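You operate a simulated robot arm through the tools that you are given. There is no shell and no other tool. Be economical: measure what you need, move in short steps, check, and stop when the job is done.

You run a simulated robot arm. Do the job below in one go: nothing can be reset, and whatever is moved stays where it is left.

Task
Join chain piece No 35 to the piece on the button plate, narrow ends together.
Fine: push them together, press the flat red button once for the link, then the big yellow button once for its keeper.

It is judged by the outcome, as a careful person would: the job done as asked, and still so three seconds after it is handed in. It fails if anything else is knocked over, pushed out of place, dropped, spilled or broken.

Robot
A 6-joint arm with a two-finger parallel gripper, fixed in place. Base frame: the origin is at the foot of the arm, x ahead of it, y to its left, z up; the work surface is at about z = 908. Lengths are in mm, angles in rad, forces in N, time in s.
With the tool pointing down near the work surface it reaches from about 140 to 840 mm from the base axis. Its first joint turns from -2.897 to 2.897 rad. Payload 3.91 kg.
The tool frame sits at the grasp point between the pads (the TCP): z along the fingers, y along the line on which they close. The tips reach 30 mm beyond it. Largest opening 110 mm; finger width 20, thickness 10; the body of the gripper, 48 by 112 mm, starts 55 mm behind the TCP.
Orientation is that of the tool frame in the base frame, as a unit quaternion [w, x, y, z]. With the fingers straight down and closing along the base's y, the tool's x points along the base's -x, its y along +y and its z along -z.

Tools
- The arm moves only by the tool nudge_tool. Its arguments are lists of equal length, an entry for each row: "delta_pos": the shift along the base's x, y, z in units of 25 mm (1.0 is 25 mm), a list of three; "turn": the turn, a rotation vector about the base's x, y, z in units of 4 degrees (1.0 is 4 degrees), a list of three; "jaw": the opening, from 0 (shut) to 1 (fully open). In form: {"delta_pos": [[dx, dy, dz], ...], "turn": [[ax, ay, az], ...], "jaw": [jaw, ...]}. A call has 1 to 10 rows; each row shifts and turns the commanded pose from where the row before left it. A call with a number of a shift or a turn outside -1 to 1 is refused whole. A row lasts 0.2 s, in which the tool goes at most 50 mm and 0.15 rad; a call with a longer step from one row to the next is refused whole, and so is a gripper value outside its range. A pose out of reach is approached as far as the arm can. The call stops where the force on the tool passes 90 N (or 10 N more than at its start, if that is more) or the arm is blocked; 0.2 s more then pass. The fingers move at their own pace (about 108 mm/s each) and stop on an object; they squeeze with about 21 N. The grip force told is the motor's: it shows also when the fingers shut on nothing. Time passes only in rows, and 0.2 s behind the last, so rows that do not move let the fingers close. It gives the time, the measured TCP pose, the force on the tool (base axes), the opening and the grip force at its end, in the units of the frame above (readings bear some noise), with the torque about the TCP (base axes, N m) and any sound that the robot's microphone picked up, and new pictures: "pictures" is both (left out), scene, wrist or none.
- Cameras (640 x 400 px; columns grow to the right, rows downward): "scene" is fixed at [209.4, 646.9, 1491]; the picture's right is [-1.00, -0.09, 0.00], its down [-0.07, 0.82, -0.57] and it looks along [0.05, -0.56, -0.82] (base axes); focal length 228 px, centre (320, 200). "wrist" rides on the gripper at [77, 7, -114] in the tool frame; the picture's right is [-0.09, 1.00, 0.00], its down [-0.80, -0.07, -0.59] and it looks along [-0.59, -0.05, 0.80] (tool axes); focal length 270 px, centre (320, 200). There is no depth. A picture from a camera that has moved, and an enlarged one, comes with that camera's place and axes in the base frame and with its lens. The place of the scene camera against the robot may be out by one fixed shift of up to 18 mm in any direction.
- move_column(by): slides the trunk up (or, below 0, down) by that many mm; the arm rides with it, the base frame stays. It gives what a move gives, with no picture.
- close_up(camera, box): a new picture of the part [left, top, right, bottom] of that camera's present view, enlarged. No time passes.
- finish_job(): hands the job in; it is judged then, once.

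Work in short steps. Places have to be worked out from the pictures, the camera data and where the tool is seen: move nearer, look again, correct. Check each grasp and each placing, and mend what went wrong. You have 120 turns and 200 pictures in all, those below and enlarged ones among them. Open the gripper and draw the arm clear of the work before you hand the job in, unless the task says otherwise; then end with one line.

The tools are called after "Call:" as name(argument=value, ...) on one line, values as JSON. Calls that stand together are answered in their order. nudge_tool: Moves the arm, as the interface text tells. Its arguments: {"type":"object","properties":{"delta_pos":{"type":"array"},"turn":{"type":"array"},"jaw":{"type":"array"},"pictures":{"type":"string","enum":["both","scene","wrist","none"]}},"required":["delta_pos","turn","jaw"]} The other tools are called the same way: move_column (by) slides the trunk up or down; close_up (camera, box) takes an enlarged picture of a part of a camera's view; finish_job () hands the job in.

At the start:

```text
t: 0.0
tcp_pos: [231.6, 331.1, 1252.3]
ee_rot: [0.001, 0.0, 1.0, 0.0]
contact_force: [0.9, -0.7, 0.9]
wrist_torque: [0.01, -0.01, 0.03]
grip_width: 110.1
finger_force: 0.0
trunk travel left (down, up): [-450.0, 90.0]
```

scene: 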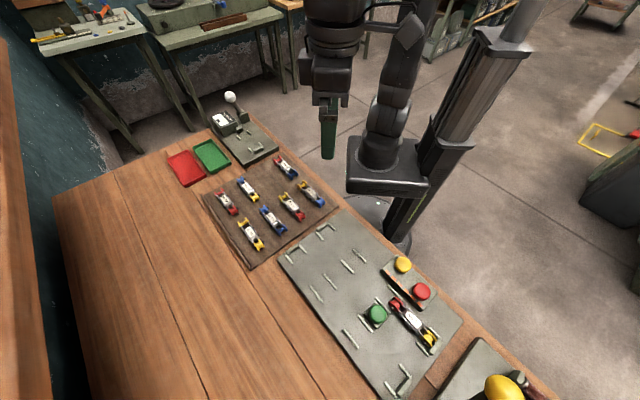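
wrist: 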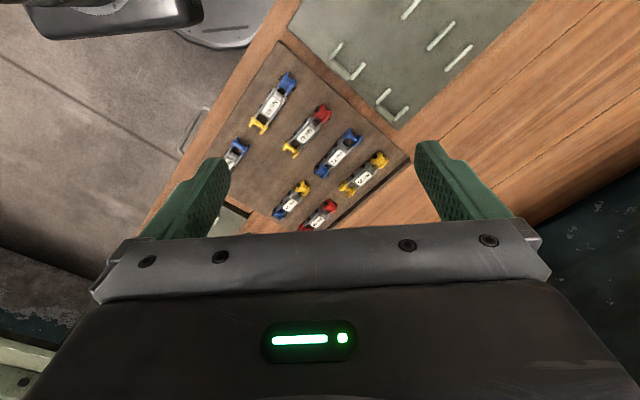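

The pictures show seven chain pieces on a brown board and one on the button plate. I need to read the numbers and see the plate layout, so I enlarge the views.

Call:
close_up(camera="scene", box=[190, 140, 350, 270])

Call:
close_up(camera="scene", box=[270, 210, 470, 400])

Call:
close_up(camera="wrist", box=[200, 40, 420, 240])

```text
3.08 times, centred on (270, 205) of scene
camera zoom: at [209.4, 646.9, 1491.0], right [-1.0, -0.09, 0.0], down [-0.07, 0.82, -0.57], along [0.05, -0.56, -0.82], focal length 700 px, centre (474, 185)
```

zoom: 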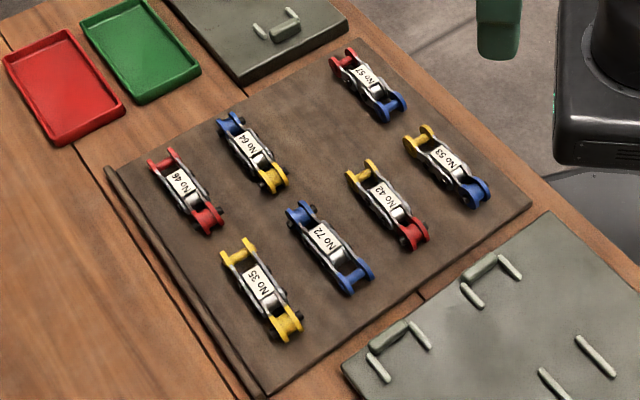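

```text
2.11 times, centred on (370, 305) of scene
camera zoom: at [209.4, 646.9, 1491.0], right [-1.0, -0.09, 0.0], down [-0.07, 0.82, -0.57], along [0.05, -0.56, -0.82], focal length 479 px, centre (215, -21)
```

zoom: 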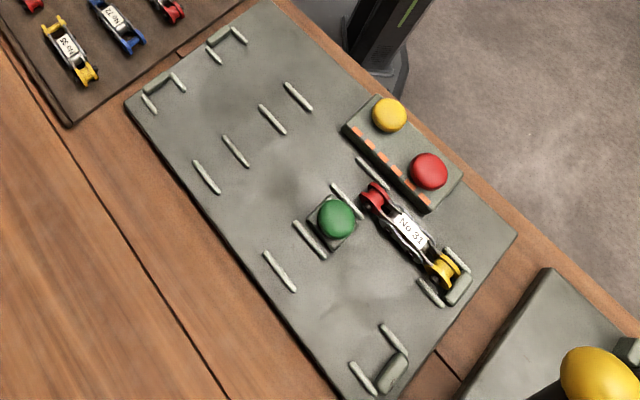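

```text
2.00 times, centred on (310, 140) of wrist
camera zoom: at [153.9, 337.2, 1366.4], right [0.09, 1.0, 0.0], down [0.8, -0.07, 0.59], along [0.59, -0.05, -0.8], focal length 541 px, centre (340, 320)
```

zoom: 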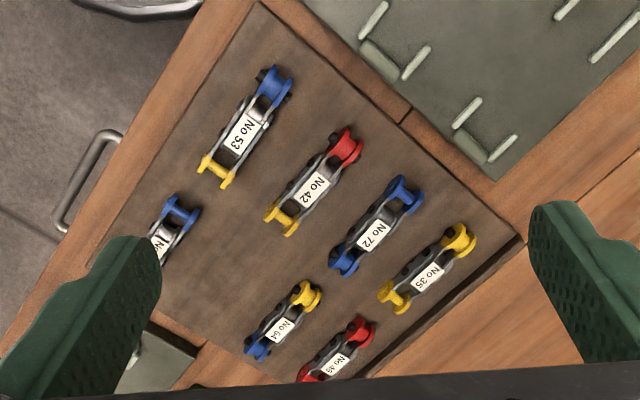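

I place No 35 near (432, 397) with its axis about 45° to x, No 31 near (18, 571), and the box buttons near (-10, 505) and (25, 450). There is also a big yellow dome near (-128, 665). I turn the wrist to view the button plate.

Call:
nudge_tool(delta_pos=[[-0.5, 0, 0], [-0.5, 0, 0], [-0.5, 0, 0], [-0.5, 0, 0], [-0.5, 0, 0], [-0.5, 0, 0], [-0.5, 0, 0], [-0.5, 0, 0], [-0.5, 0, 0], [-0.5, 0, 0]], turn=[[0, 0, 1], [0, 0, 1], [0, 0, 1], [0, 0, 1], [0, 0, 1], [0, 0, 1], [0, 0, 1], [0, 0, 1], [0, 0, 1], [0, 0, 1]], jaw=[1, 1, 1, 1, 1, 1, 1, 1, 1, 1], pictures="none")

Call:
nudge_tool(delta_pos=[[-0.4, 0, 0], [-0.4, 0, 0], [-0.4, 0, 0], [-0.4, 0, 0], [-0.4, 0, 0], [-0.4, 0, 0], [-0.4, 0, 0], [-0.4, 0, 0], [-0.4, 0, 0], [-0.4, 0, 0]], turn=[[0, 0, 1], [0, 0, 1], [0, 0, 1], [0, 0, 1], [0, 0, 1], [0, 0, 1], [0, 0, 1], [0, 0, 1], [0, 0, 1], [0, 0, 1]], jaw=[1, 1, 1, 1, 1, 1, 1, 1, 1, 1], pictures="wrist")

```text
t: 2.2
tcp_pos: [105.6, 330.1, 1252.0]
ee_rot: [0.001, -0.343, 0.939, 0.0]
contact_force: [0.4, 0.0, 0.1]
wrist_torque: [0.01, -0.02, -0.01]
grip_width: 110.0
finger_force: 0.0
trunk travel left (down, up): [-450.0, 90.0]
```

```text
t: 4.4
tcp_pos: [5.3, 332.2, 1250.2]
ee_rot: [0.0, -0.643, 0.766, 0.0]
contact_force: [-0.1, -0.7, 0.7]
wrist_torque: [0.02, 0.02, -0.02]
grip_width: 109.9
finger_force: 0.1
trunk travel left (down, up): [-450.0, 90.0]
camera wrist: at [-14.4, 256.0, 1365.4], right [-0.97, 0.26, 0.0], down [0.21, 0.78, 0.59], along [0.15, 0.57, -0.8], focal length 270 px, centre (320, 200)
```

wrist: 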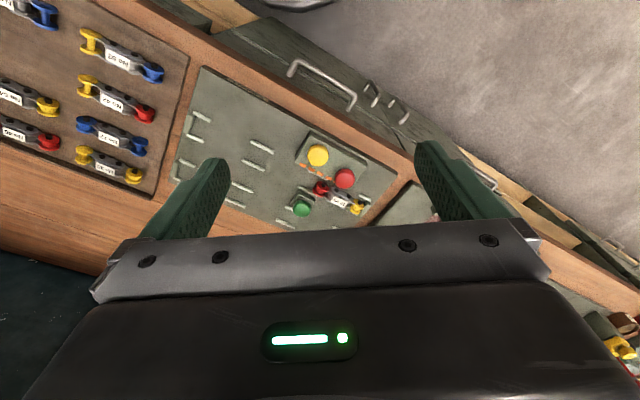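

The view is upside down (image top is toward the robot), which agrees with the scene. I zoom on the plate region here.

Call:
close_up(camera="wrist", box=[250, 110, 450, 235])

Call:
close_up(camera="scene", box=[420, 320, 560, 400])

Call:
close_up(camera="scene", box=[360, 250, 460, 360])

Call:
close_up(camera="scene", box=[150, 80, 290, 190])

```text
3.20 times, centred on (350, 172) of wrist
camera zoom: at [-14.4, 256.0, 1365.4], right [-0.97, 0.26, 0.0], down [0.21, 0.78, 0.59], along [0.15, 0.57, -0.8], focal length 865 px, centre (224, 288)
```

zoom: 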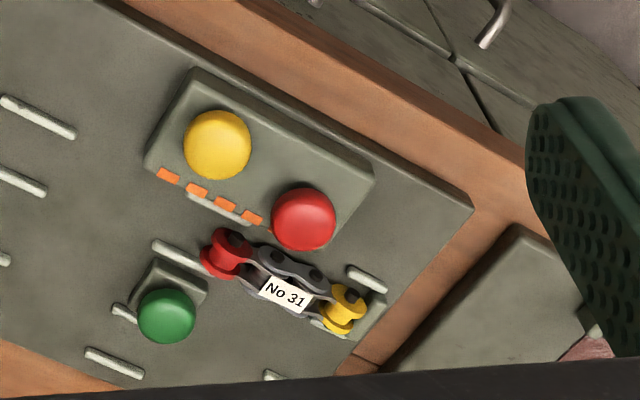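

```text
4.57 times, centred on (490, 360) of scene
camera zoom: at [209.4, 646.9, 1491.0], right [-1.0, -0.09, 0.0], down [-0.07, 0.82, -0.57], along [0.05, -0.56, -0.82], focal length 1040 px, centre (-457, -531)
```

zoom: 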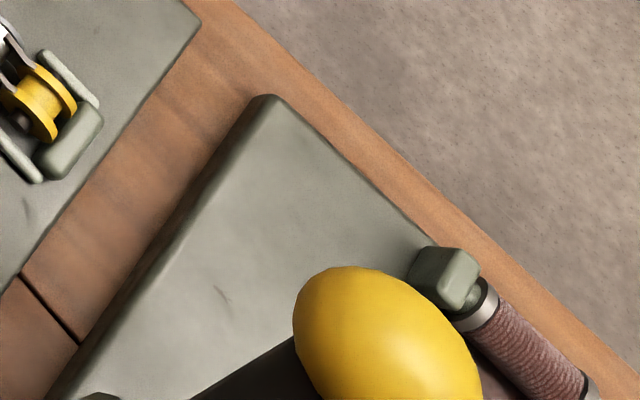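

```text
3.64 times, centred on (410, 305) of scene
camera zoom: at [209.4, 646.9, 1491.0], right [-1.0, -0.09, 0.0], down [-0.07, 0.82, -0.57], along [0.05, -0.56, -0.82], focal length 827 px, centre (-7, -182)
```

zoom: 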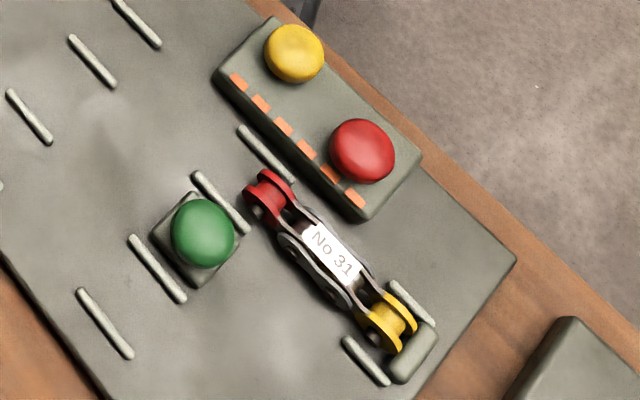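

```text
3.64 times, centred on (220, 135) of scene
camera zoom: at [209.4, 646.9, 1491.0], right [-1.0, -0.09, 0.0], down [-0.07, 0.82, -0.57], along [0.05, -0.56, -0.82], focal length 827 px, centre (684, 436)
```

zoom: 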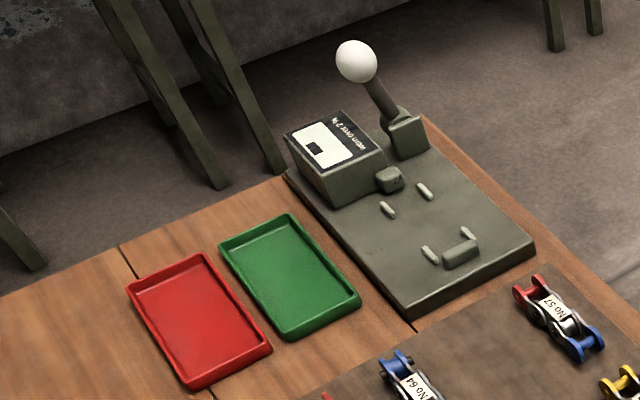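

No 31's ends and the buttons need a closer look, so I move out and down above the plate, staying well clear of the buttons.

Call:
nudge_tool(delta_pos=[[0, 0.6, -0.8], [0, 0.6, -0.8], [0, 0.6, -0.8], [0, 0.6, -0.8], [0, 0.6, -0.8], [0, 0.6, -0.8], [0, 0.6, -0.8], [0, 0.6, -0.8], [0, 0.6, -0.8], [0, 0.6, -0.8]], turn=[[0, 0, 0], [0, 0, 0], [0, 0, 0], [0, 0, 0], [0, 0, 0], [0, 0, 0], [0, 0, 0], [0, 0, 0], [0, 0, 0], [0, 0, 0]], jaw=[1, 1, 1, 1, 1, 1, 1, 1, 1, 1], pictures="both")

Call:
close_up(camera="wrist", box=[200, 60, 460, 230])

```text
t: 6.6
tcp_pos: [6.9, 481.1, 1052.3]
ee_rot: [0.0, -0.643, 0.766, 0.0]
contact_force: [0.0, 0.4, -0.1]
wrist_torque: [-0.01, -0.01, -0.01]
grip_width: 109.9
finger_force: 0.0
trunk travel left (down, up): [-450.0, 90.0]
camera wrist: at [-14.0, 406.8, 1165.8], right [-0.97, 0.26, 0.0], down [0.21, 0.78, 0.59], along [0.15, 0.57, -0.8], focal length 270 px, centre (320, 200)
```

scene: 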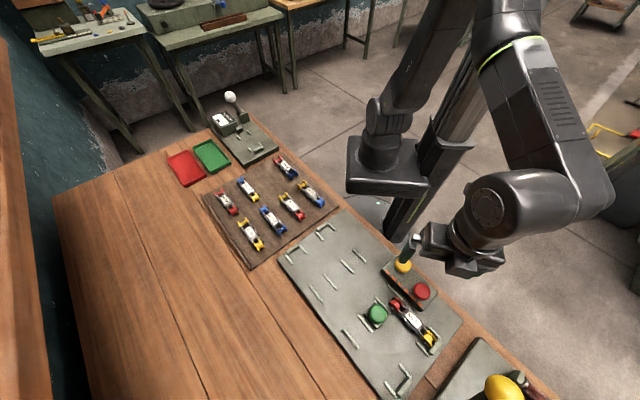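
wrist: 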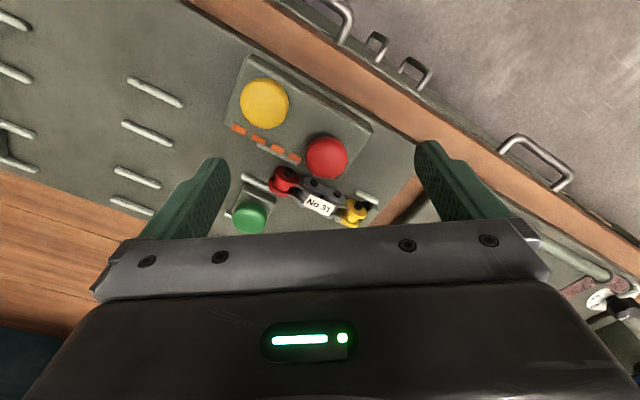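

```text
2.35 times, centred on (330, 145) of wrist
camera zoom: at [-14.0, 406.8, 1165.8], right [-0.97, 0.26, 0.0], down [0.21, 0.78, 0.59], along [0.15, 0.57, -0.8], focal length 636 px, centre (296, 329)
```

zoom: 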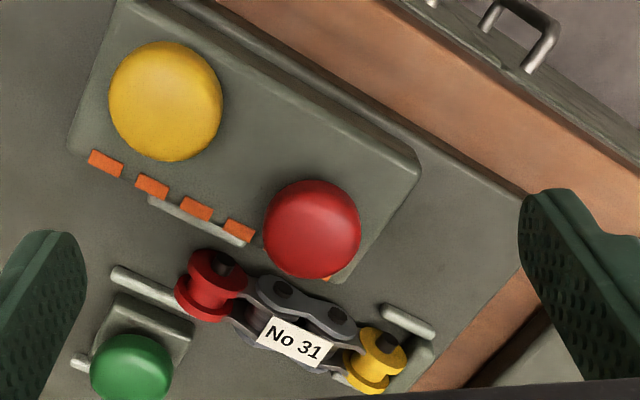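

The red end of No 31 points at the middle of the lane and its yellow end sits in the stop. I shift farther out so the camera sees the piece more from above.

Call:
nudge_tool(delta_pos=[[0, 1, 0], [0, 1, 0], [0, 0.8, 0], [0, 0.6, -0.4], [0, 0.2, -0.6]], turn=[[0, 0, 0], [0, 0, 0], [0, 0, 0], [0, 0, 0], [0, 0, 0]], jaw=[1, 1, 1, 1, 1], pictures="wrist")

Call:
close_up(camera="wrist", box=[190, 40, 450, 200])

```text
t: 7.8
tcp_pos: [5.4, 570.0, 1026.8]
ee_rot: [0.0, -0.643, 0.766, 0.001]
contact_force: [-1.0, 0.2, -1.5]
wrist_torque: [0.04, -0.03, 0.01]
grip_width: 110.0
finger_force: 0.0
trunk travel left (down, up): [-450.0, 90.0]
camera wrist: at [-14.1, 496.3, 1141.5], right [-0.97, 0.26, 0.0], down [0.21, 0.78, 0.59], along [0.15, 0.57, -0.8], focal length 270 px, centre (320, 200)
```

wrist: 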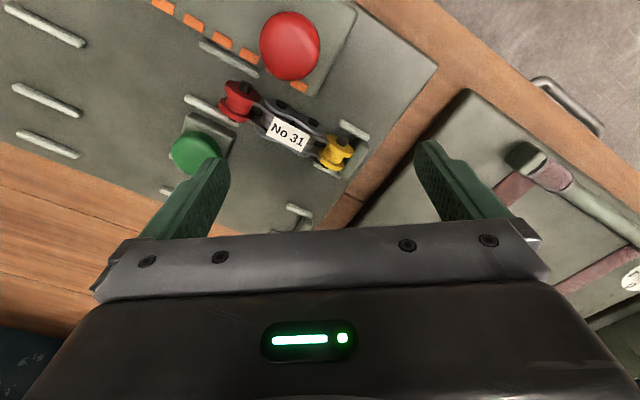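

```text
2.46 times, centred on (320, 120) of wrist
camera zoom: at [-14.1, 496.3, 1141.5], right [-0.97, 0.26, 0.0], down [0.21, 0.78, 0.59], along [0.15, 0.57, -0.8], focal length 665 px, centre (320, 397)
```

zoom: 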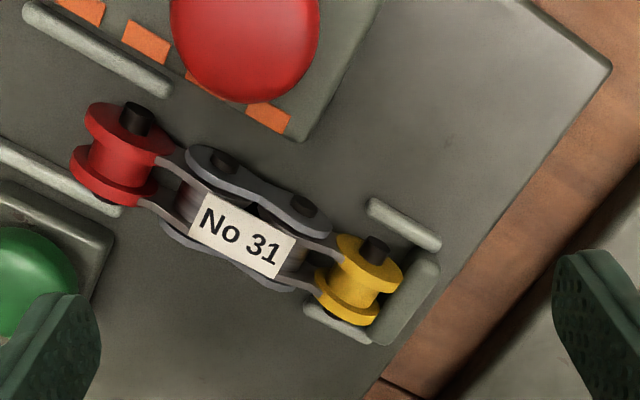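

I enlarge both ends of No 31 to compare their widths.

Call:
close_up(camera="wrist", box=[210, 65, 290, 135])

Call:
close_up(camera="wrist", box=[290, 110, 370, 180])

Call:
close_up(camera="scene", box=[225, 205, 275, 255])

Call:
close_up(camera="scene", box=[380, 290, 445, 355])

```text
5.71 times, centred on (250, 100) of wrist
camera zoom: at [-14.1, 496.3, 1141.5], right [-0.97, 0.26, 0.0], down [0.21, 0.78, 0.59], along [0.15, 0.57, -0.8], focal length 1544 px, centre (720, 771)
```

zoom: 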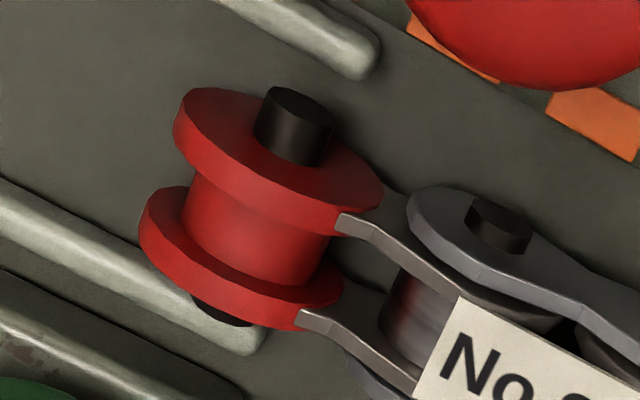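

```text
5.71 times, centred on (330, 145) of wrist
camera zoom: at [-14.1, 496.3, 1141.5], right [-0.97, 0.26, 0.0], down [0.21, 0.78, 0.59], along [0.15, 0.57, -0.8], focal length 1544 px, centre (263, 514)
```

zoom: 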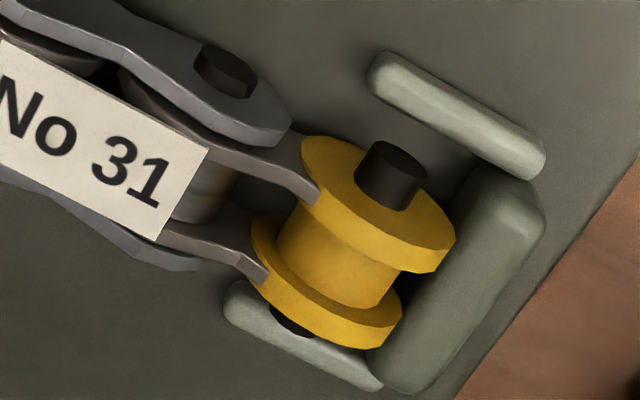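

```text
8.00 times, centred on (250, 230) of scene
camera zoom: at [209.4, 646.9, 1491.0], right [-1.0, -0.09, 0.0], down [-0.07, 0.82, -0.57], along [0.05, -0.56, -0.82], focal length 1820 px, centre (880, -40)
```

zoom: 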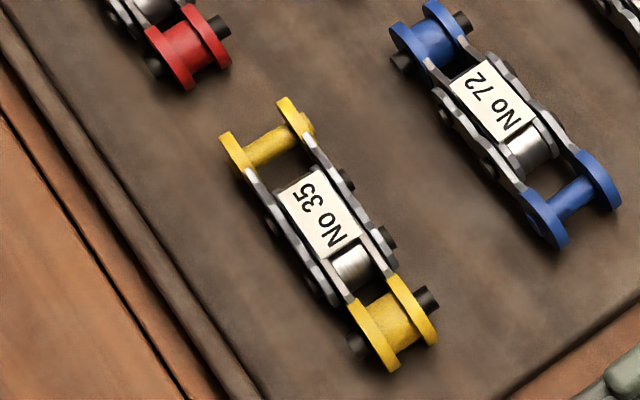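

```text
6.15 times, centred on (412, 322) of scene
camera zoom: at [209.4, 646.9, 1491.0], right [-1.0, -0.09, 0.0], down [-0.07, 0.82, -0.57], along [0.05, -0.56, -0.82], focal length 1400 px, centre (-249, -554)
```

zoom: 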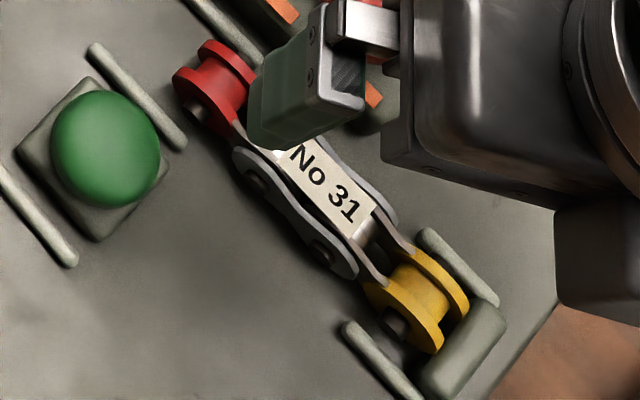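

Now it is clear: both ends of No 31 are narrow (thick hub, protruding pins). No 35's narrow end is the scene-lower one and already points the right way along the lane (about 135°). The yellow button on the box is larger than the red, so these are the two buttons I need. I travel to a hover over No 35 and yaw so the fingers close across it.

Call:
nudge_tool(delta_pos=[[0.55, -0.22, 0.5], [0.55, -0.22, 0.5], [0.55, -0.22, 0.5], [0.55, -0.22, 0.5], [0.55, -0.22, 0.5], [0.55, -0.22, 0], [0.55, -0.22, 0], [0.55, -0.22, 0], [0.55, -0.22, 0], [0.55, -0.22, 0]], turn=[[0, 0, -1], [0, 0, -1], [0, 0, -1], [0, 0, -1], [0, 0, -1], [0, 0, -1], [0, 0, -1], [0, 0, -1], [0, 0, -1], [0, 0, -1]], jaw=[1, 1, 1, 1, 1, 1, 1, 1, 1, 1], pictures="none")

Call:
nudge_tool(delta_pos=[[0.55, -0.22, 0], [0.55, -0.22, 0], [0.55, -0.22, 0], [0.55, -0.22, 0], [0.55, -0.22, 0], [0.55, -0.22, 0], [0.55, -0.22, 0], [0.55, -0.22, 0], [0.55, -0.22, 0], [0.55, -0.22, 0]], turn=[[0, 0, -1], [0, 0, -1], [0, 0, -1], [0, 0, -1], [0, 0, -1], [0, 0, -1], [0, 0, -1], [0, 0, -1], [0, 0, -1], [0, 0, -1]], jaw=[1, 1, 1, 1, 1, 1, 1, 1, 1, 1], pictures="none")

Call:
nudge_tool(delta_pos=[[0.55, -0.22, 0], [0.55, -0.22, 0], [0.55, -0.22, 0], [0.55, -0.22, 0], [0.55, -0.22, 0], [0.55, -0.22, 0], [0.55, -0.22, 0], [0.55, -0.22, 0], [0.55, -0.22, 0], [0.55, -0.22, 0]], turn=[[0, 0, -1], [0, 0, -1], [0, 0, -1], [0, 0, -1], [0, 0, -1], [0, 0, -1], [0, 0, -1], [0, 0, -1], [0, 0, -1], [0, 0, -1]], jaw=[1, 1, 1, 1, 1, 1, 1, 1, 1, 1], pictures="both")

```text
t: 10.0
tcp_pos: [144.7, 515.7, 1091.2]
ee_rot: [0.0, -0.341, 0.94, 0.0]
contact_force: [0.8, -0.5, 0.5]
wrist_torque: [-0.06, -0.01, 0.0]
grip_width: 110.0
finger_force: 0.1
trunk travel left (down, up): [-450.0, 90.0]
```

```text
t: 12.2
tcp_pos: [282.0, 460.5, 1089.3]
ee_rot: [0.0, 0.001, 1.0, 0.0]
contact_force: [-0.4, 0.5, -0.1]
wrist_torque: [0.01, -0.01, -0.03]
grip_width: 109.7
finger_force: 0.1
trunk travel left (down, up): [-450.0, 90.0]
```

```text
t: 14.4
tcp_pos: [420.5, 404.5, 1090.0]
ee_rot: [0.0, 0.342, 0.94, 0.0]
contact_force: [0.4, 0.0, -1.1]
wrist_torque: [-0.01, -0.04, 0.01]
grip_width: 110.1
finger_force: 0.0
trunk travel left (down, up): [-450.0, 90.0]
camera wrist: at [365.7, 459.5, 1203.1], right [0.71, 0.71, 0.0], down [0.57, -0.57, 0.59], along [0.42, -0.42, -0.8], focal length 270 px, centre (320, 200)
```

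scene: 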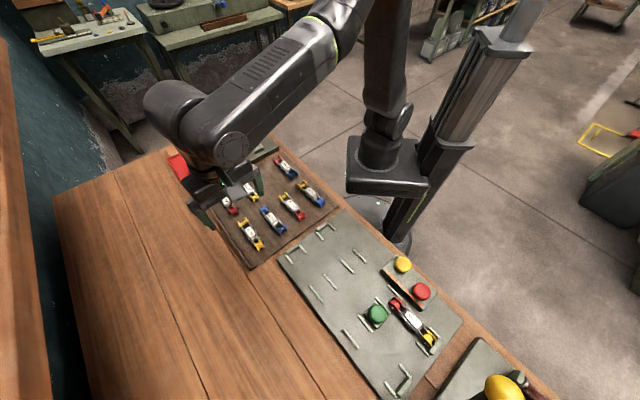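
wrist: 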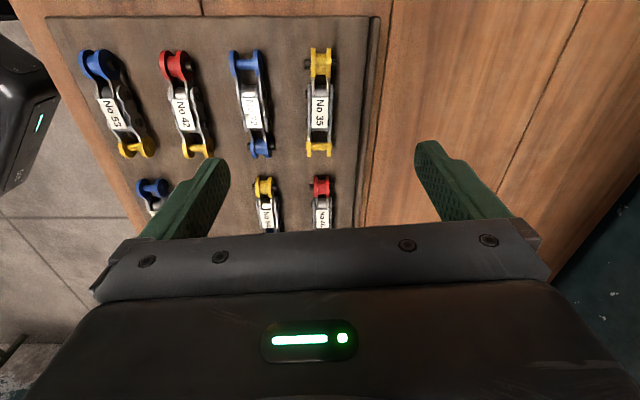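

The wrist view shows No 35 exactly along the -45°/135° line, centred near (427, 398). I turn the last 5°, centre over it, narrow the jaw to about 60 mm and go down partway.

Call:
nudge_tool(delta_pos=[[0.13, -0.13, -0.5], [0.13, -0.13, -0.9], [0, 0, -0.9], [0, 0, -0.9], [0, 0, 0]], turn=[[0, 0, -0.65], [0, 0, -0.62], [0, 0, 0], [0, 0, 0], [0, 0, 0]], jaw=[0.55, 0.55, 0.55, 0.55, 0.55], pictures="both")

Call:
close_up(camera="scene", box=[180, 150, 310, 270])

```text
t: 15.6
tcp_pos: [426.5, 399.4, 1009.6]
ee_rot: [0.0, 0.384, 0.923, 0.0]
contact_force: [0.2, -0.6, 0.3]
wrist_torque: [-0.02, -0.01, 0.0]
grip_width: 60.3
finger_force: 0.0
trunk travel left (down, up): [-450.0, 90.0]
camera wrist: at [376.4, 459.0, 1123.6], right [0.77, 0.64, 0.0], down [0.52, -0.62, 0.59], along [0.38, -0.46, -0.8], focal length 270 px, centre (320, 200)
```

scene: 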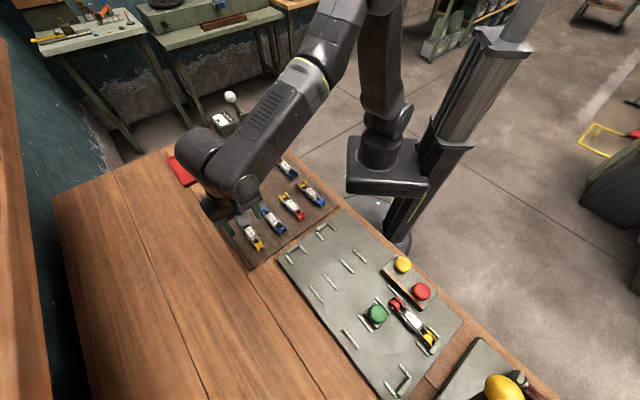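
wrist: 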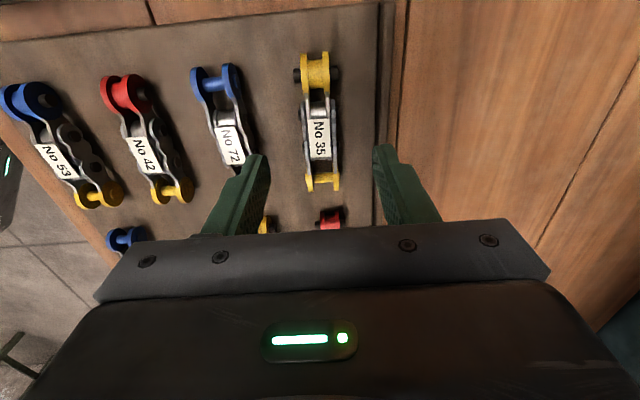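

```text
3.33 times, centred on (245, 210) of scene
camera zoom: at [209.4, 646.9, 1491.0], right [-1.0, -0.09, 0.0], down [-0.07, 0.82, -0.57], along [0.05, -0.56, -0.82], focal length 758 px, centre (570, 167)
```

zoom: 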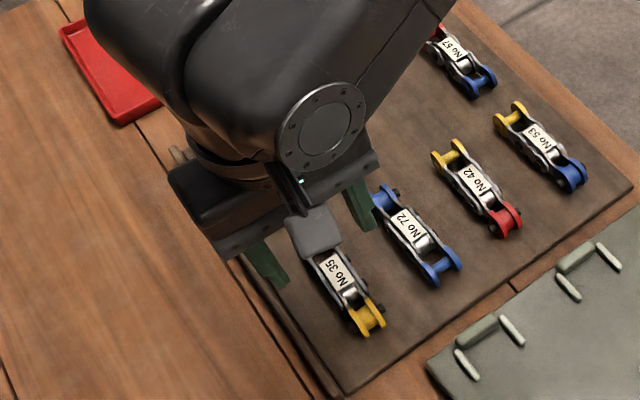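

The fingers straddle No 35 on centre, with No 72 clear of the left finger. I go down to TCP z≈957, keeping the tips above the board.

Call:
nudge_tool(delta_pos=[[0.08, -0.12, -0.7], [0, 0, -0.7], [0, 0, -0.4], [0, 0, -0.3], [0, 0, 0]], turn=[[0, 0, 0], [0, 0, 0], [0, 0, 0], [0, 0, 0], [0, 0, 0]], jaw=[0.55, 0.55, 0.55, 0.55, 0.55], pictures="both")

Call:
close_up(camera="scene", box=[190, 170, 290, 270])

```text
t: 16.8
tcp_pos: [426.7, 398.3, 958.7]
ee_rot: [0.0, 0.383, 0.924, -0.001]
contact_force: [0.6, 0.3, 0.6]
wrist_torque: [0.02, 0.02, 0.01]
grip_width: 60.3
finger_force: 0.0
trunk travel left (down, up): [-450.0, 90.0]
camera wrist: at [378.2, 457.1, 1072.4], right [0.77, 0.64, 0.0], down [0.52, -0.62, 0.59], along [0.38, -0.46, -0.8], focal length 270 px, centre (320, 200)
```

scene: 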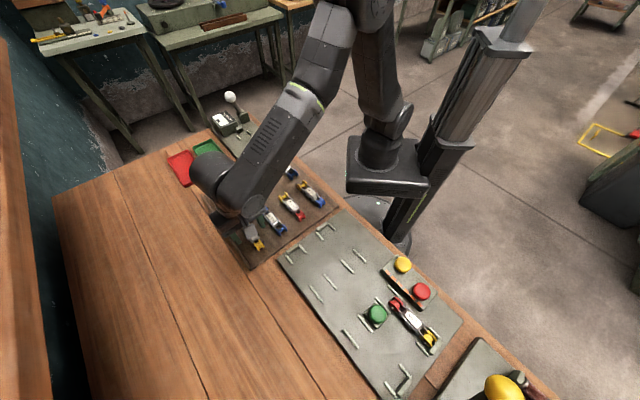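
wrist: 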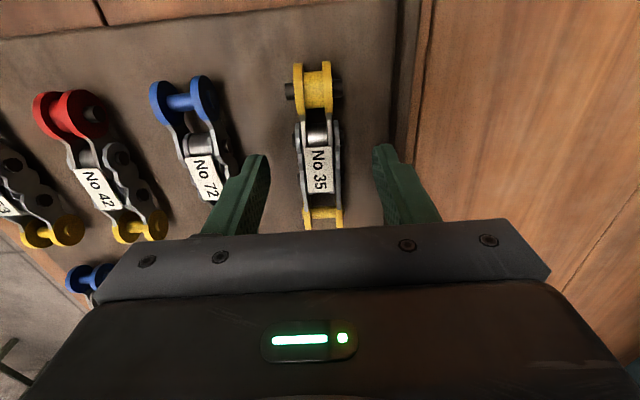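

```text
4.00 times, centred on (240, 220) of scene
camera zoom: at [209.4, 646.9, 1491.0], right [-1.0, -0.09, 0.0], down [-0.07, 0.82, -0.57], along [0.05, -0.56, -0.82], focal length 910 px, centre (640, 120)
```

zoom: 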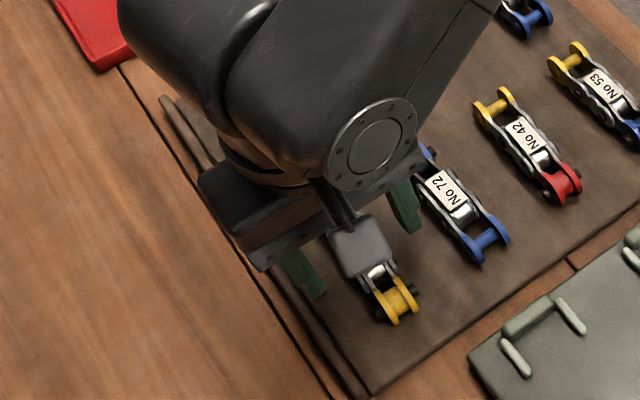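

Everything is clear. I lower another 4 mm slowly while watching force, then close on the piece.

Call:
nudge_tool(delta_pos=[[0, 0, -0.08], [0, 0, -0.08], [0, 0, 0], [0, 0, 0], [0, 0, 0], [0, 0, 0]], turn=[[0, 0, 0], [0, 0, 0], [0, 0, 0], [0, 0, 0], [0, 0, 0], [0, 0, 0]], jaw=[0.55, 0.55, 0.3, 0, 0, 0], pictures="wrist")

```text
t: 18.2
tcp_pos: [427.1, 396.2, 954.3]
ee_rot: [0.0, 0.383, 0.924, 0.0]
contact_force: [0.5, -0.3, 1.0]
wrist_torque: [0.01, -0.07, 0.04]
grip_width: 29.6
finger_force: 21.0
trunk travel left (down, up): [-450.0, 90.0]
camera wrist: at [378.1, 456.2, 1068.2], right [0.77, 0.64, 0.0], down [0.52, -0.62, 0.59], along [0.38, -0.46, -0.8], focal length 270 px, centre (320, 200)
```

wrist: 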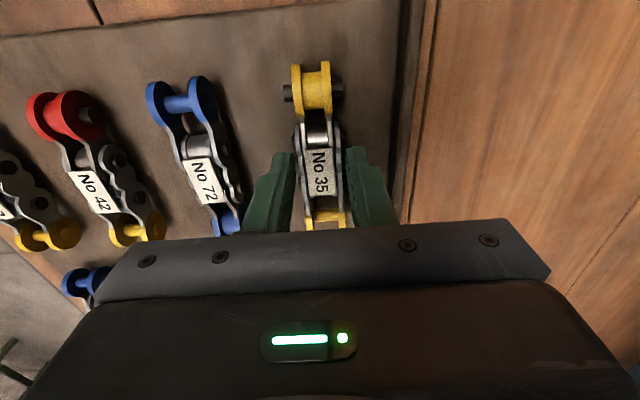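

Gripped at 29.6 mm with 21 N. I lift straight up and check that it holds and stays rigid.

Call:
nudge_tool(delta_pos=[[0, 0, 0.4], [0, 0, 0.8], [0, 0, 0.8], [0, 0, 0.8], [0, 0, 0]], turn=[[0, 0, 0], [0, 0, 0], [0, 0, 0], [0, 0, 0], [0, 0, 0]], jaw=[0, 0, 0, 0, 0], pictures="both")

Call:
close_up(camera="scene", box=[190, 140, 290, 240])

Call:
close_up(camera="wrist", box=[240, 40, 400, 240])

```text
t: 19.4
tcp_pos: [429.0, 396.6, 1024.8]
ee_rot: [0.0, 0.383, 0.924, 0.001]
contact_force: [1.2, -0.2, -1.8]
wrist_torque: [0.04, -0.03, 0.01]
grip_width: 29.6
finger_force: 21.3
trunk travel left (down, up): [-450.0, 90.0]
camera wrist: at [379.6, 456.6, 1137.5], right [0.77, 0.64, 0.0], down [0.52, -0.62, 0.59], along [0.38, -0.46, -0.8], focal length 270 px, centre (320, 200)
```

scene: 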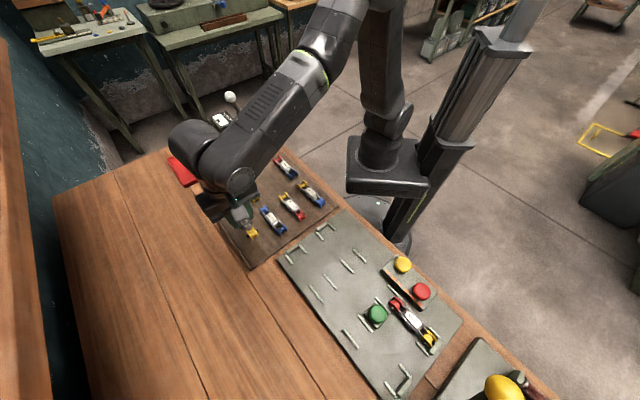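
wrist: 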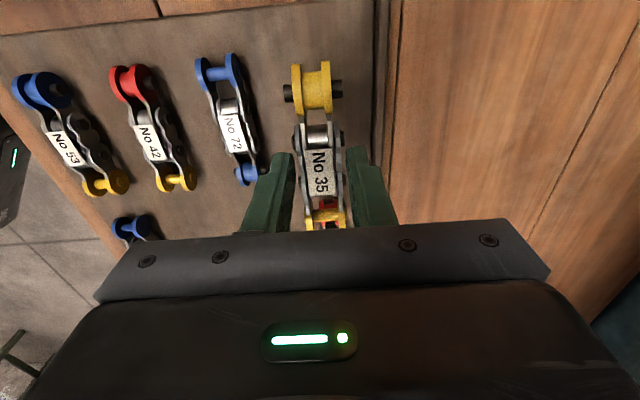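

```text
4.00 times, centred on (240, 190) of scene
camera zoom: at [209.4, 646.9, 1491.0], right [-1.0, -0.09, 0.0], down [-0.07, 0.82, -0.57], along [0.05, -0.56, -0.82], focal length 910 px, centre (640, 240)
```

zoom: 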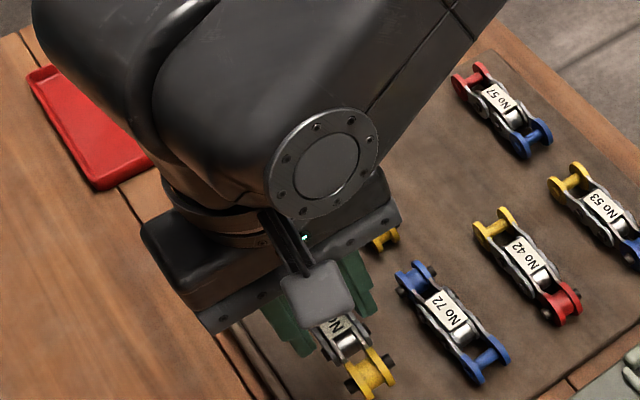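

```text
2.00 times, centred on (320, 140) of wrist
camera zoom: at [379.6, 456.6, 1137.5], right [0.77, 0.64, 0.0], down [0.52, -0.62, 0.59], along [0.38, -0.46, -0.8], focal length 541 px, centre (320, 320)
```

zoom: 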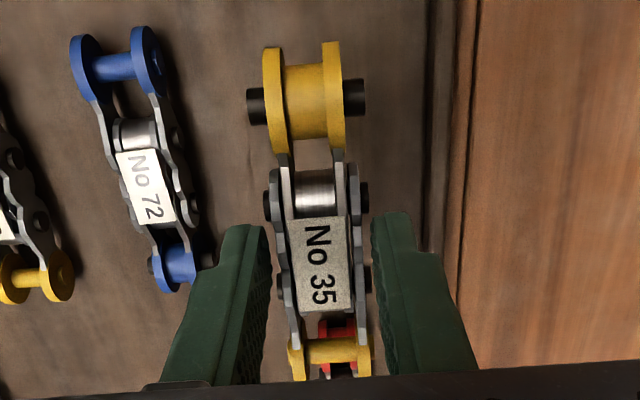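

No 35 is held rigidly, with the narrow pin about 44 mm ahead of the TCP. I carry it to a hover over the lane at about (135, 471), with some 55 mm between pins.

Call:
nudge_tool(delta_pos=[[-0.98, 0.25, 0.3], [-0.98, 0.25, 0.2], [-0.98, 0.25, 0], [-0.98, 0.25, 0], [-0.98, 0.25, 0], [-0.98, 0.25, 0], [-0.98, 0.25, 0], [-0.98, 0.25, 0], [-0.98, 0.25, 0], [-0.98, 0.25, 0]], turn=[[0, 0, 0], [0, 0, 0], [0, 0, 0], [0, 0, 0], [0, 0, 0], [0, 0, 0], [0, 0, 0], [0, 0, 0], [0, 0, 0], [0, 0, 0]], jaw=[0, 0, 0, 0, 0, 0, 0, 0, 0, 0], pictures="none")

Call:
nudge_tool(delta_pos=[[-0.98, 0.25, 0], [-0.98, 0.25, 0], [0, 0, 0]], turn=[[0, 0, 0], [0, 0, 0], [0, 0, 0]], jaw=[0, 0, 0], pictures="both")

Call:
close_up(camera="scene", box=[300, 210, 460, 360])

```text
t: 21.6
tcp_pos: [183.3, 458.6, 1035.0]
ee_rot: [0.001, 0.384, 0.923, 0.001]
contact_force: [-0.6, 0.2, -1.8]
wrist_torque: [0.04, -0.02, 0.01]
grip_width: 29.5
finger_force: 21.2
trunk travel left (down, up): [-450.0, 90.0]
```

```text
t: 22.4
tcp_pos: [132.4, 470.4, 1037.8]
ee_rot: [0.001, 0.383, 0.924, -0.001]
contact_force: [-0.5, 0.8, -2.6]
wrist_torque: [0.03, -0.02, -0.01]
grip_width: 29.5
finger_force: 21.2
trunk travel left (down, up): [-450.0, 90.0]
camera wrist: at [84.4, 530.0, 1151.4], right [0.77, 0.64, 0.0], down [0.52, -0.62, 0.59], along [0.38, -0.46, -0.8], focal length 270 px, centre (320, 200)
```

scene: 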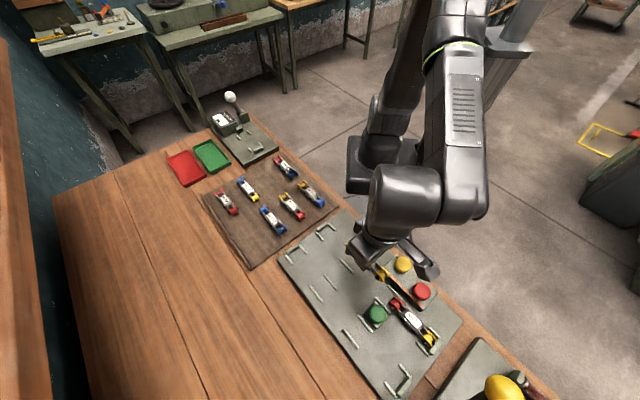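
wrist: 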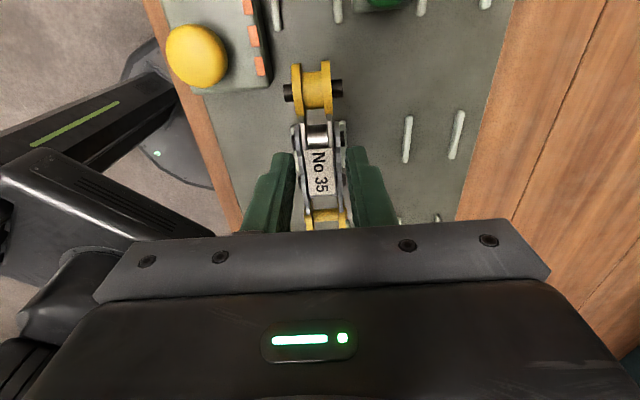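

```text
2.67 times, centred on (380, 285) of scene
camera zoom: at [209.4, 646.9, 1491.0], right [-1.0, -0.09, 0.0], down [-0.07, 0.82, -0.57], along [0.05, -0.56, -0.82], focal length 607 px, centre (160, -27)
```

zoom: 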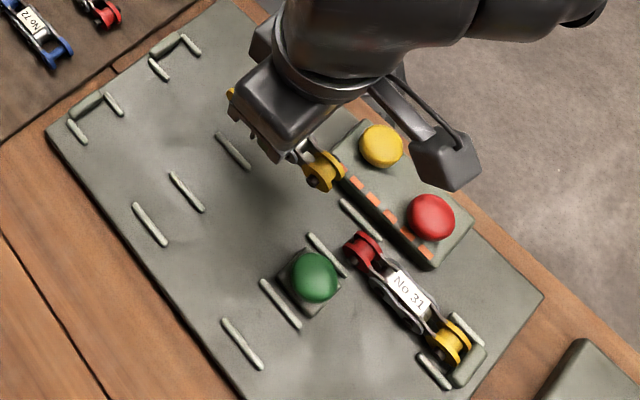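

The wrist view shows the joint rails ahead; their centre line is about 3 mm toward the robot from my TCP line. I shift by (-2, -2) and go partway down to compare again.

Call:
nudge_tool(delta_pos=[[-0.08, -0.08, -0.5], [0, 0, -0.8], [0, 0, -0.6], [0, 0, 0]], turn=[[0, 0, 0], [0, 0, 0], [0, 0, 0], [0, 0, 0]], jaw=[0, 0, 0, 0], pictures="wrist")

Call:
close_up(camera="wrist", box=[220, 0, 420, 125])

Call:
close_up(camera="scene", box=[320, 230, 440, 340])

```text
t: 23.4
tcp_pos: [130.6, 468.8, 988.9]
ee_rot: [0.0, 0.383, 0.924, 0.0]
contact_force: [-0.9, 0.0, -2.8]
wrist_torque: [0.01, 0.03, -0.01]
grip_width: 29.5
finger_force: 20.8
trunk travel left (down, up): [-450.0, 90.0]
camera wrist: at [81.1, 527.9, 1102.8], right [0.77, 0.64, 0.0], down [0.52, -0.62, 0.59], along [0.38, -0.46, -0.8], focal length 270 px, centre (320, 200)
```

wrist: 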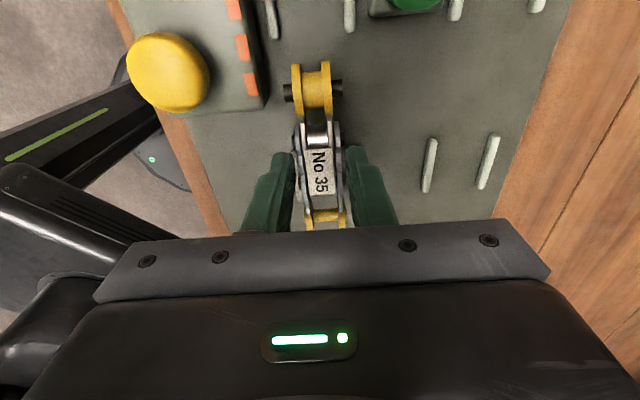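

```text
3.20 times, centred on (320, 62) of wrist
camera zoom: at [81.1, 527.9, 1102.8], right [0.77, 0.64, 0.0], down [0.52, -0.62, 0.59], along [0.38, -0.46, -0.8], focal length 865 px, centre (320, 640)
```

zoom: 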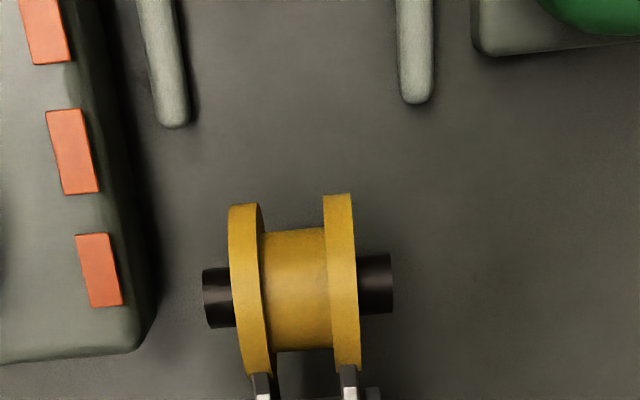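

```text
3.64 times, centred on (380, 285) of scene
camera zoom: at [209.4, 646.9, 1491.0], right [-1.0, -0.09, 0.0], down [-0.07, 0.82, -0.57], along [0.05, -0.56, -0.82], focal length 827 px, centre (102, -109)
```

zoom: 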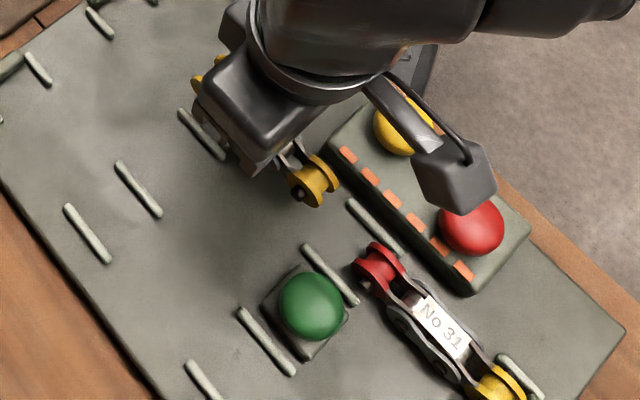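

No 35's centre line is within about 1 mm of the rails' centre line. I lower toward the plate in steps, watching the force.

Call:
nudge_tool(delta_pos=[[0, 0, -0.5], [0, 0, -0.5], [0, 0, -0.2], [0, 0, 0]], turn=[[0, 0, 0], [0, 0, 0], [0, 0, 0], [0, 0, 0]], jaw=[0, 0, 0, 0], pictures="both")

Call:
close_up(camera="scene", box=[320, 230, 440, 340])

```text
t: 24.4
tcp_pos: [132.2, 468.7, 958.4]
ee_rot: [0.001, 0.384, 0.924, 0.001]
contact_force: [-2.4, 1.8, 18.3]
wrist_torque: [0.01, 0.09, -0.01]
grip_width: 30.0
finger_force: 20.8
trunk travel left (down, up): [-450.0, 90.0]
camera wrist: at [81.7, 527.0, 1073.9], right [0.77, 0.64, 0.0], down [0.52, -0.62, 0.59], along [0.38, -0.45, -0.81], focal length 270 px, centre (320, 200)
```

scene: 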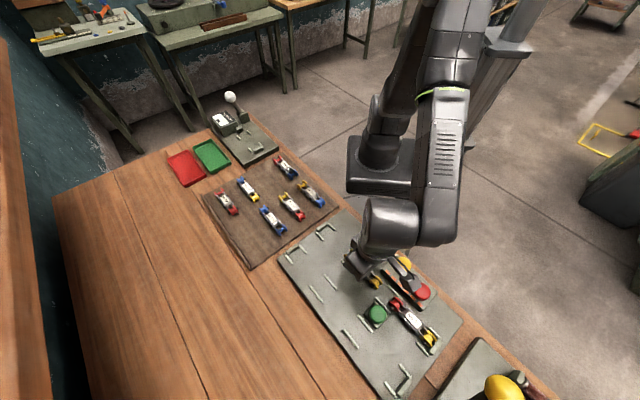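
wrist: 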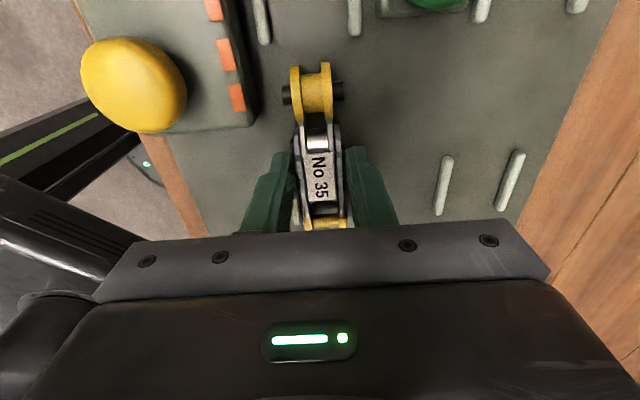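

```text
3.64 times, centred on (380, 285) of scene
camera zoom: at [209.4, 646.9, 1491.0], right [-1.0, -0.09, 0.0], down [-0.07, 0.82, -0.57], along [0.05, -0.56, -0.82], focal length 827 px, centre (102, -109)
```

zoom: 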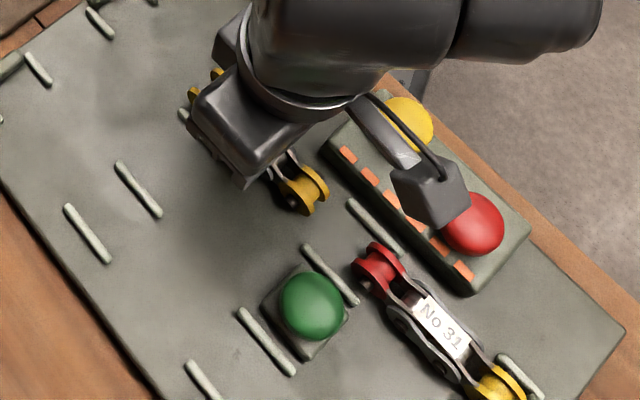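

Contact with the plate is felt (18 N). I ease up 1 mm and slide along the lane toward No 31 in small steps.

Call:
nudge_tool(delta_pos=[[0, 0, 0.05], [-0.14, 0.14, 0], [-0.14, 0.14, 0], [-0.14, 0.14, 0], [0, 0, 0]], turn=[[0, 0, 0], [0, 0, 0], [0, 0, 0], [0, 0, 0], [0, 0, 0]], jaw=[0, 0, 0, 0, 0], pictures="wrist")

Call:
close_up(camera="scene", box=[350, 250, 430, 320])

```text
t: 25.6
tcp_pos: [121.1, 478.3, 959.3]
ee_rot: [0.0, 0.383, 0.924, 0.0]
contact_force: [0.8, -2.8, 5.8]
wrist_torque: [-0.41, -0.37, -0.04]
grip_width: 29.6
finger_force: 21.3
trunk travel left (down, up): [-450.0, 90.0]
camera wrist: at [71.6, 537.5, 1073.5], right [0.77, 0.64, 0.0], down [0.52, -0.62, 0.59], along [0.38, -0.46, -0.8], focal length 270 px, centre (320, 200)
```

wrist: 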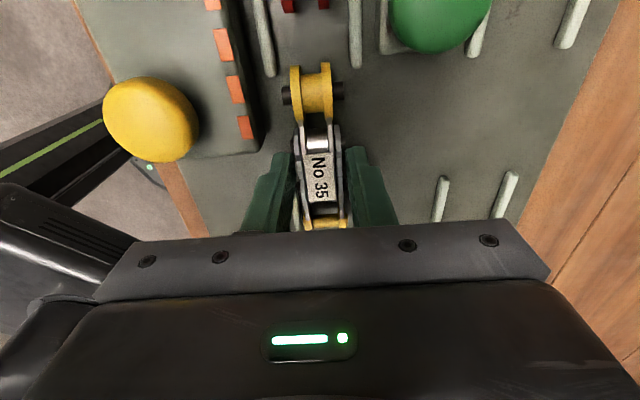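

```text
5.71 times, centred on (390, 285) of scene
camera zoom: at [209.4, 646.9, 1491.0], right [-1.0, -0.09, 0.0], down [-0.07, 0.82, -0.57], along [0.05, -0.56, -0.82], focal length 1300 px, centre (-80, -286)
```

zoom: 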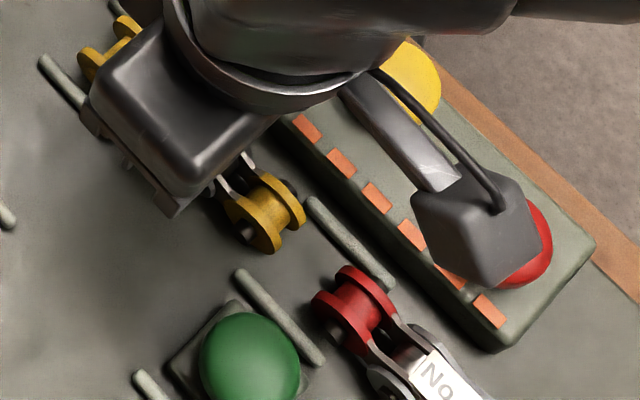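

The pins are about 42 mm apart and lined up, with red flanges just visible at the top of the wrist view. I continue 9 mm more.

Call:
nudge_tool(delta_pos=[[-0.13, 0.13, 0], [-0.13, 0.13, 0], [0, 0, 0]], turn=[[0, 0, 0], [0, 0, 0], [0, 0, 0]], jaw=[0, 0, 0], pictures="wrist")

Call:
close_up(camera="scene", box=[350, 250, 430, 320])

Call:
close_up(camera="wrist", box=[220, 0, 420, 125])

```text
t: 26.4
tcp_pos: [115.7, 484.9, 959.9]
ee_rot: [0.0, 0.383, 0.924, 0.0]
contact_force: [0.7, -1.8, 2.2]
wrist_torque: [-0.23, -0.2, 0.04]
grip_width: 29.6
finger_force: 20.4
trunk travel left (down, up): [-450.0, 90.0]
camera wrist: at [65.7, 544.2, 1073.6], right [0.77, 0.64, 0.0], down [0.52, -0.62, 0.59], along [0.38, -0.46, -0.8], focal length 270 px, centre (320, 200)
```

wrist: 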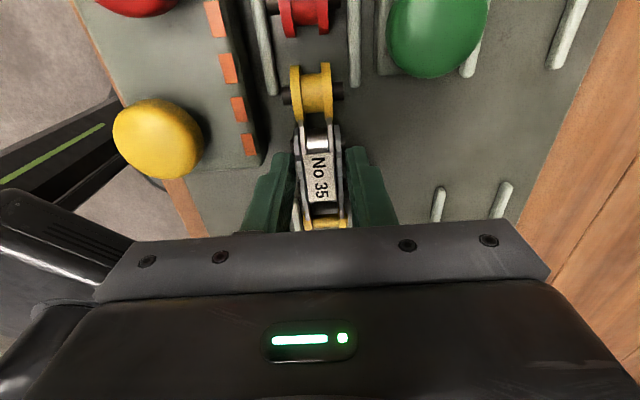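

```text
5.71 times, centred on (390, 285) of scene
camera zoom: at [209.4, 646.9, 1491.0], right [-1.0, -0.09, 0.0], down [-0.07, 0.82, -0.57], along [0.05, -0.56, -0.82], focal length 1300 px, centre (-80, -286)
```

zoom: 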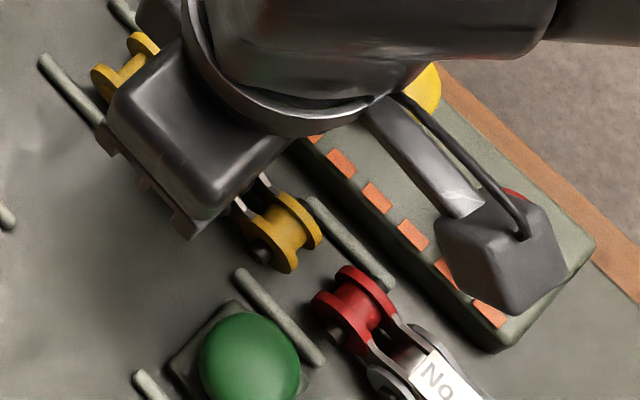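

```text
3.20 times, centred on (320, 62) of wrist
camera zoom: at [65.7, 544.2, 1073.6], right [0.77, 0.64, 0.0], down [0.52, -0.62, 0.59], along [0.38, -0.46, -0.8], focal length 865 px, centre (320, 640)
```

zoom: 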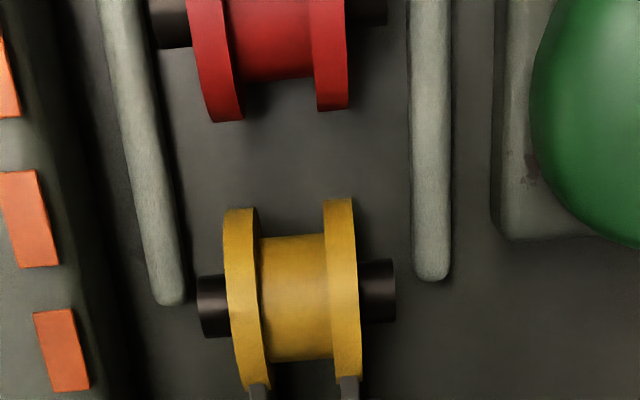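

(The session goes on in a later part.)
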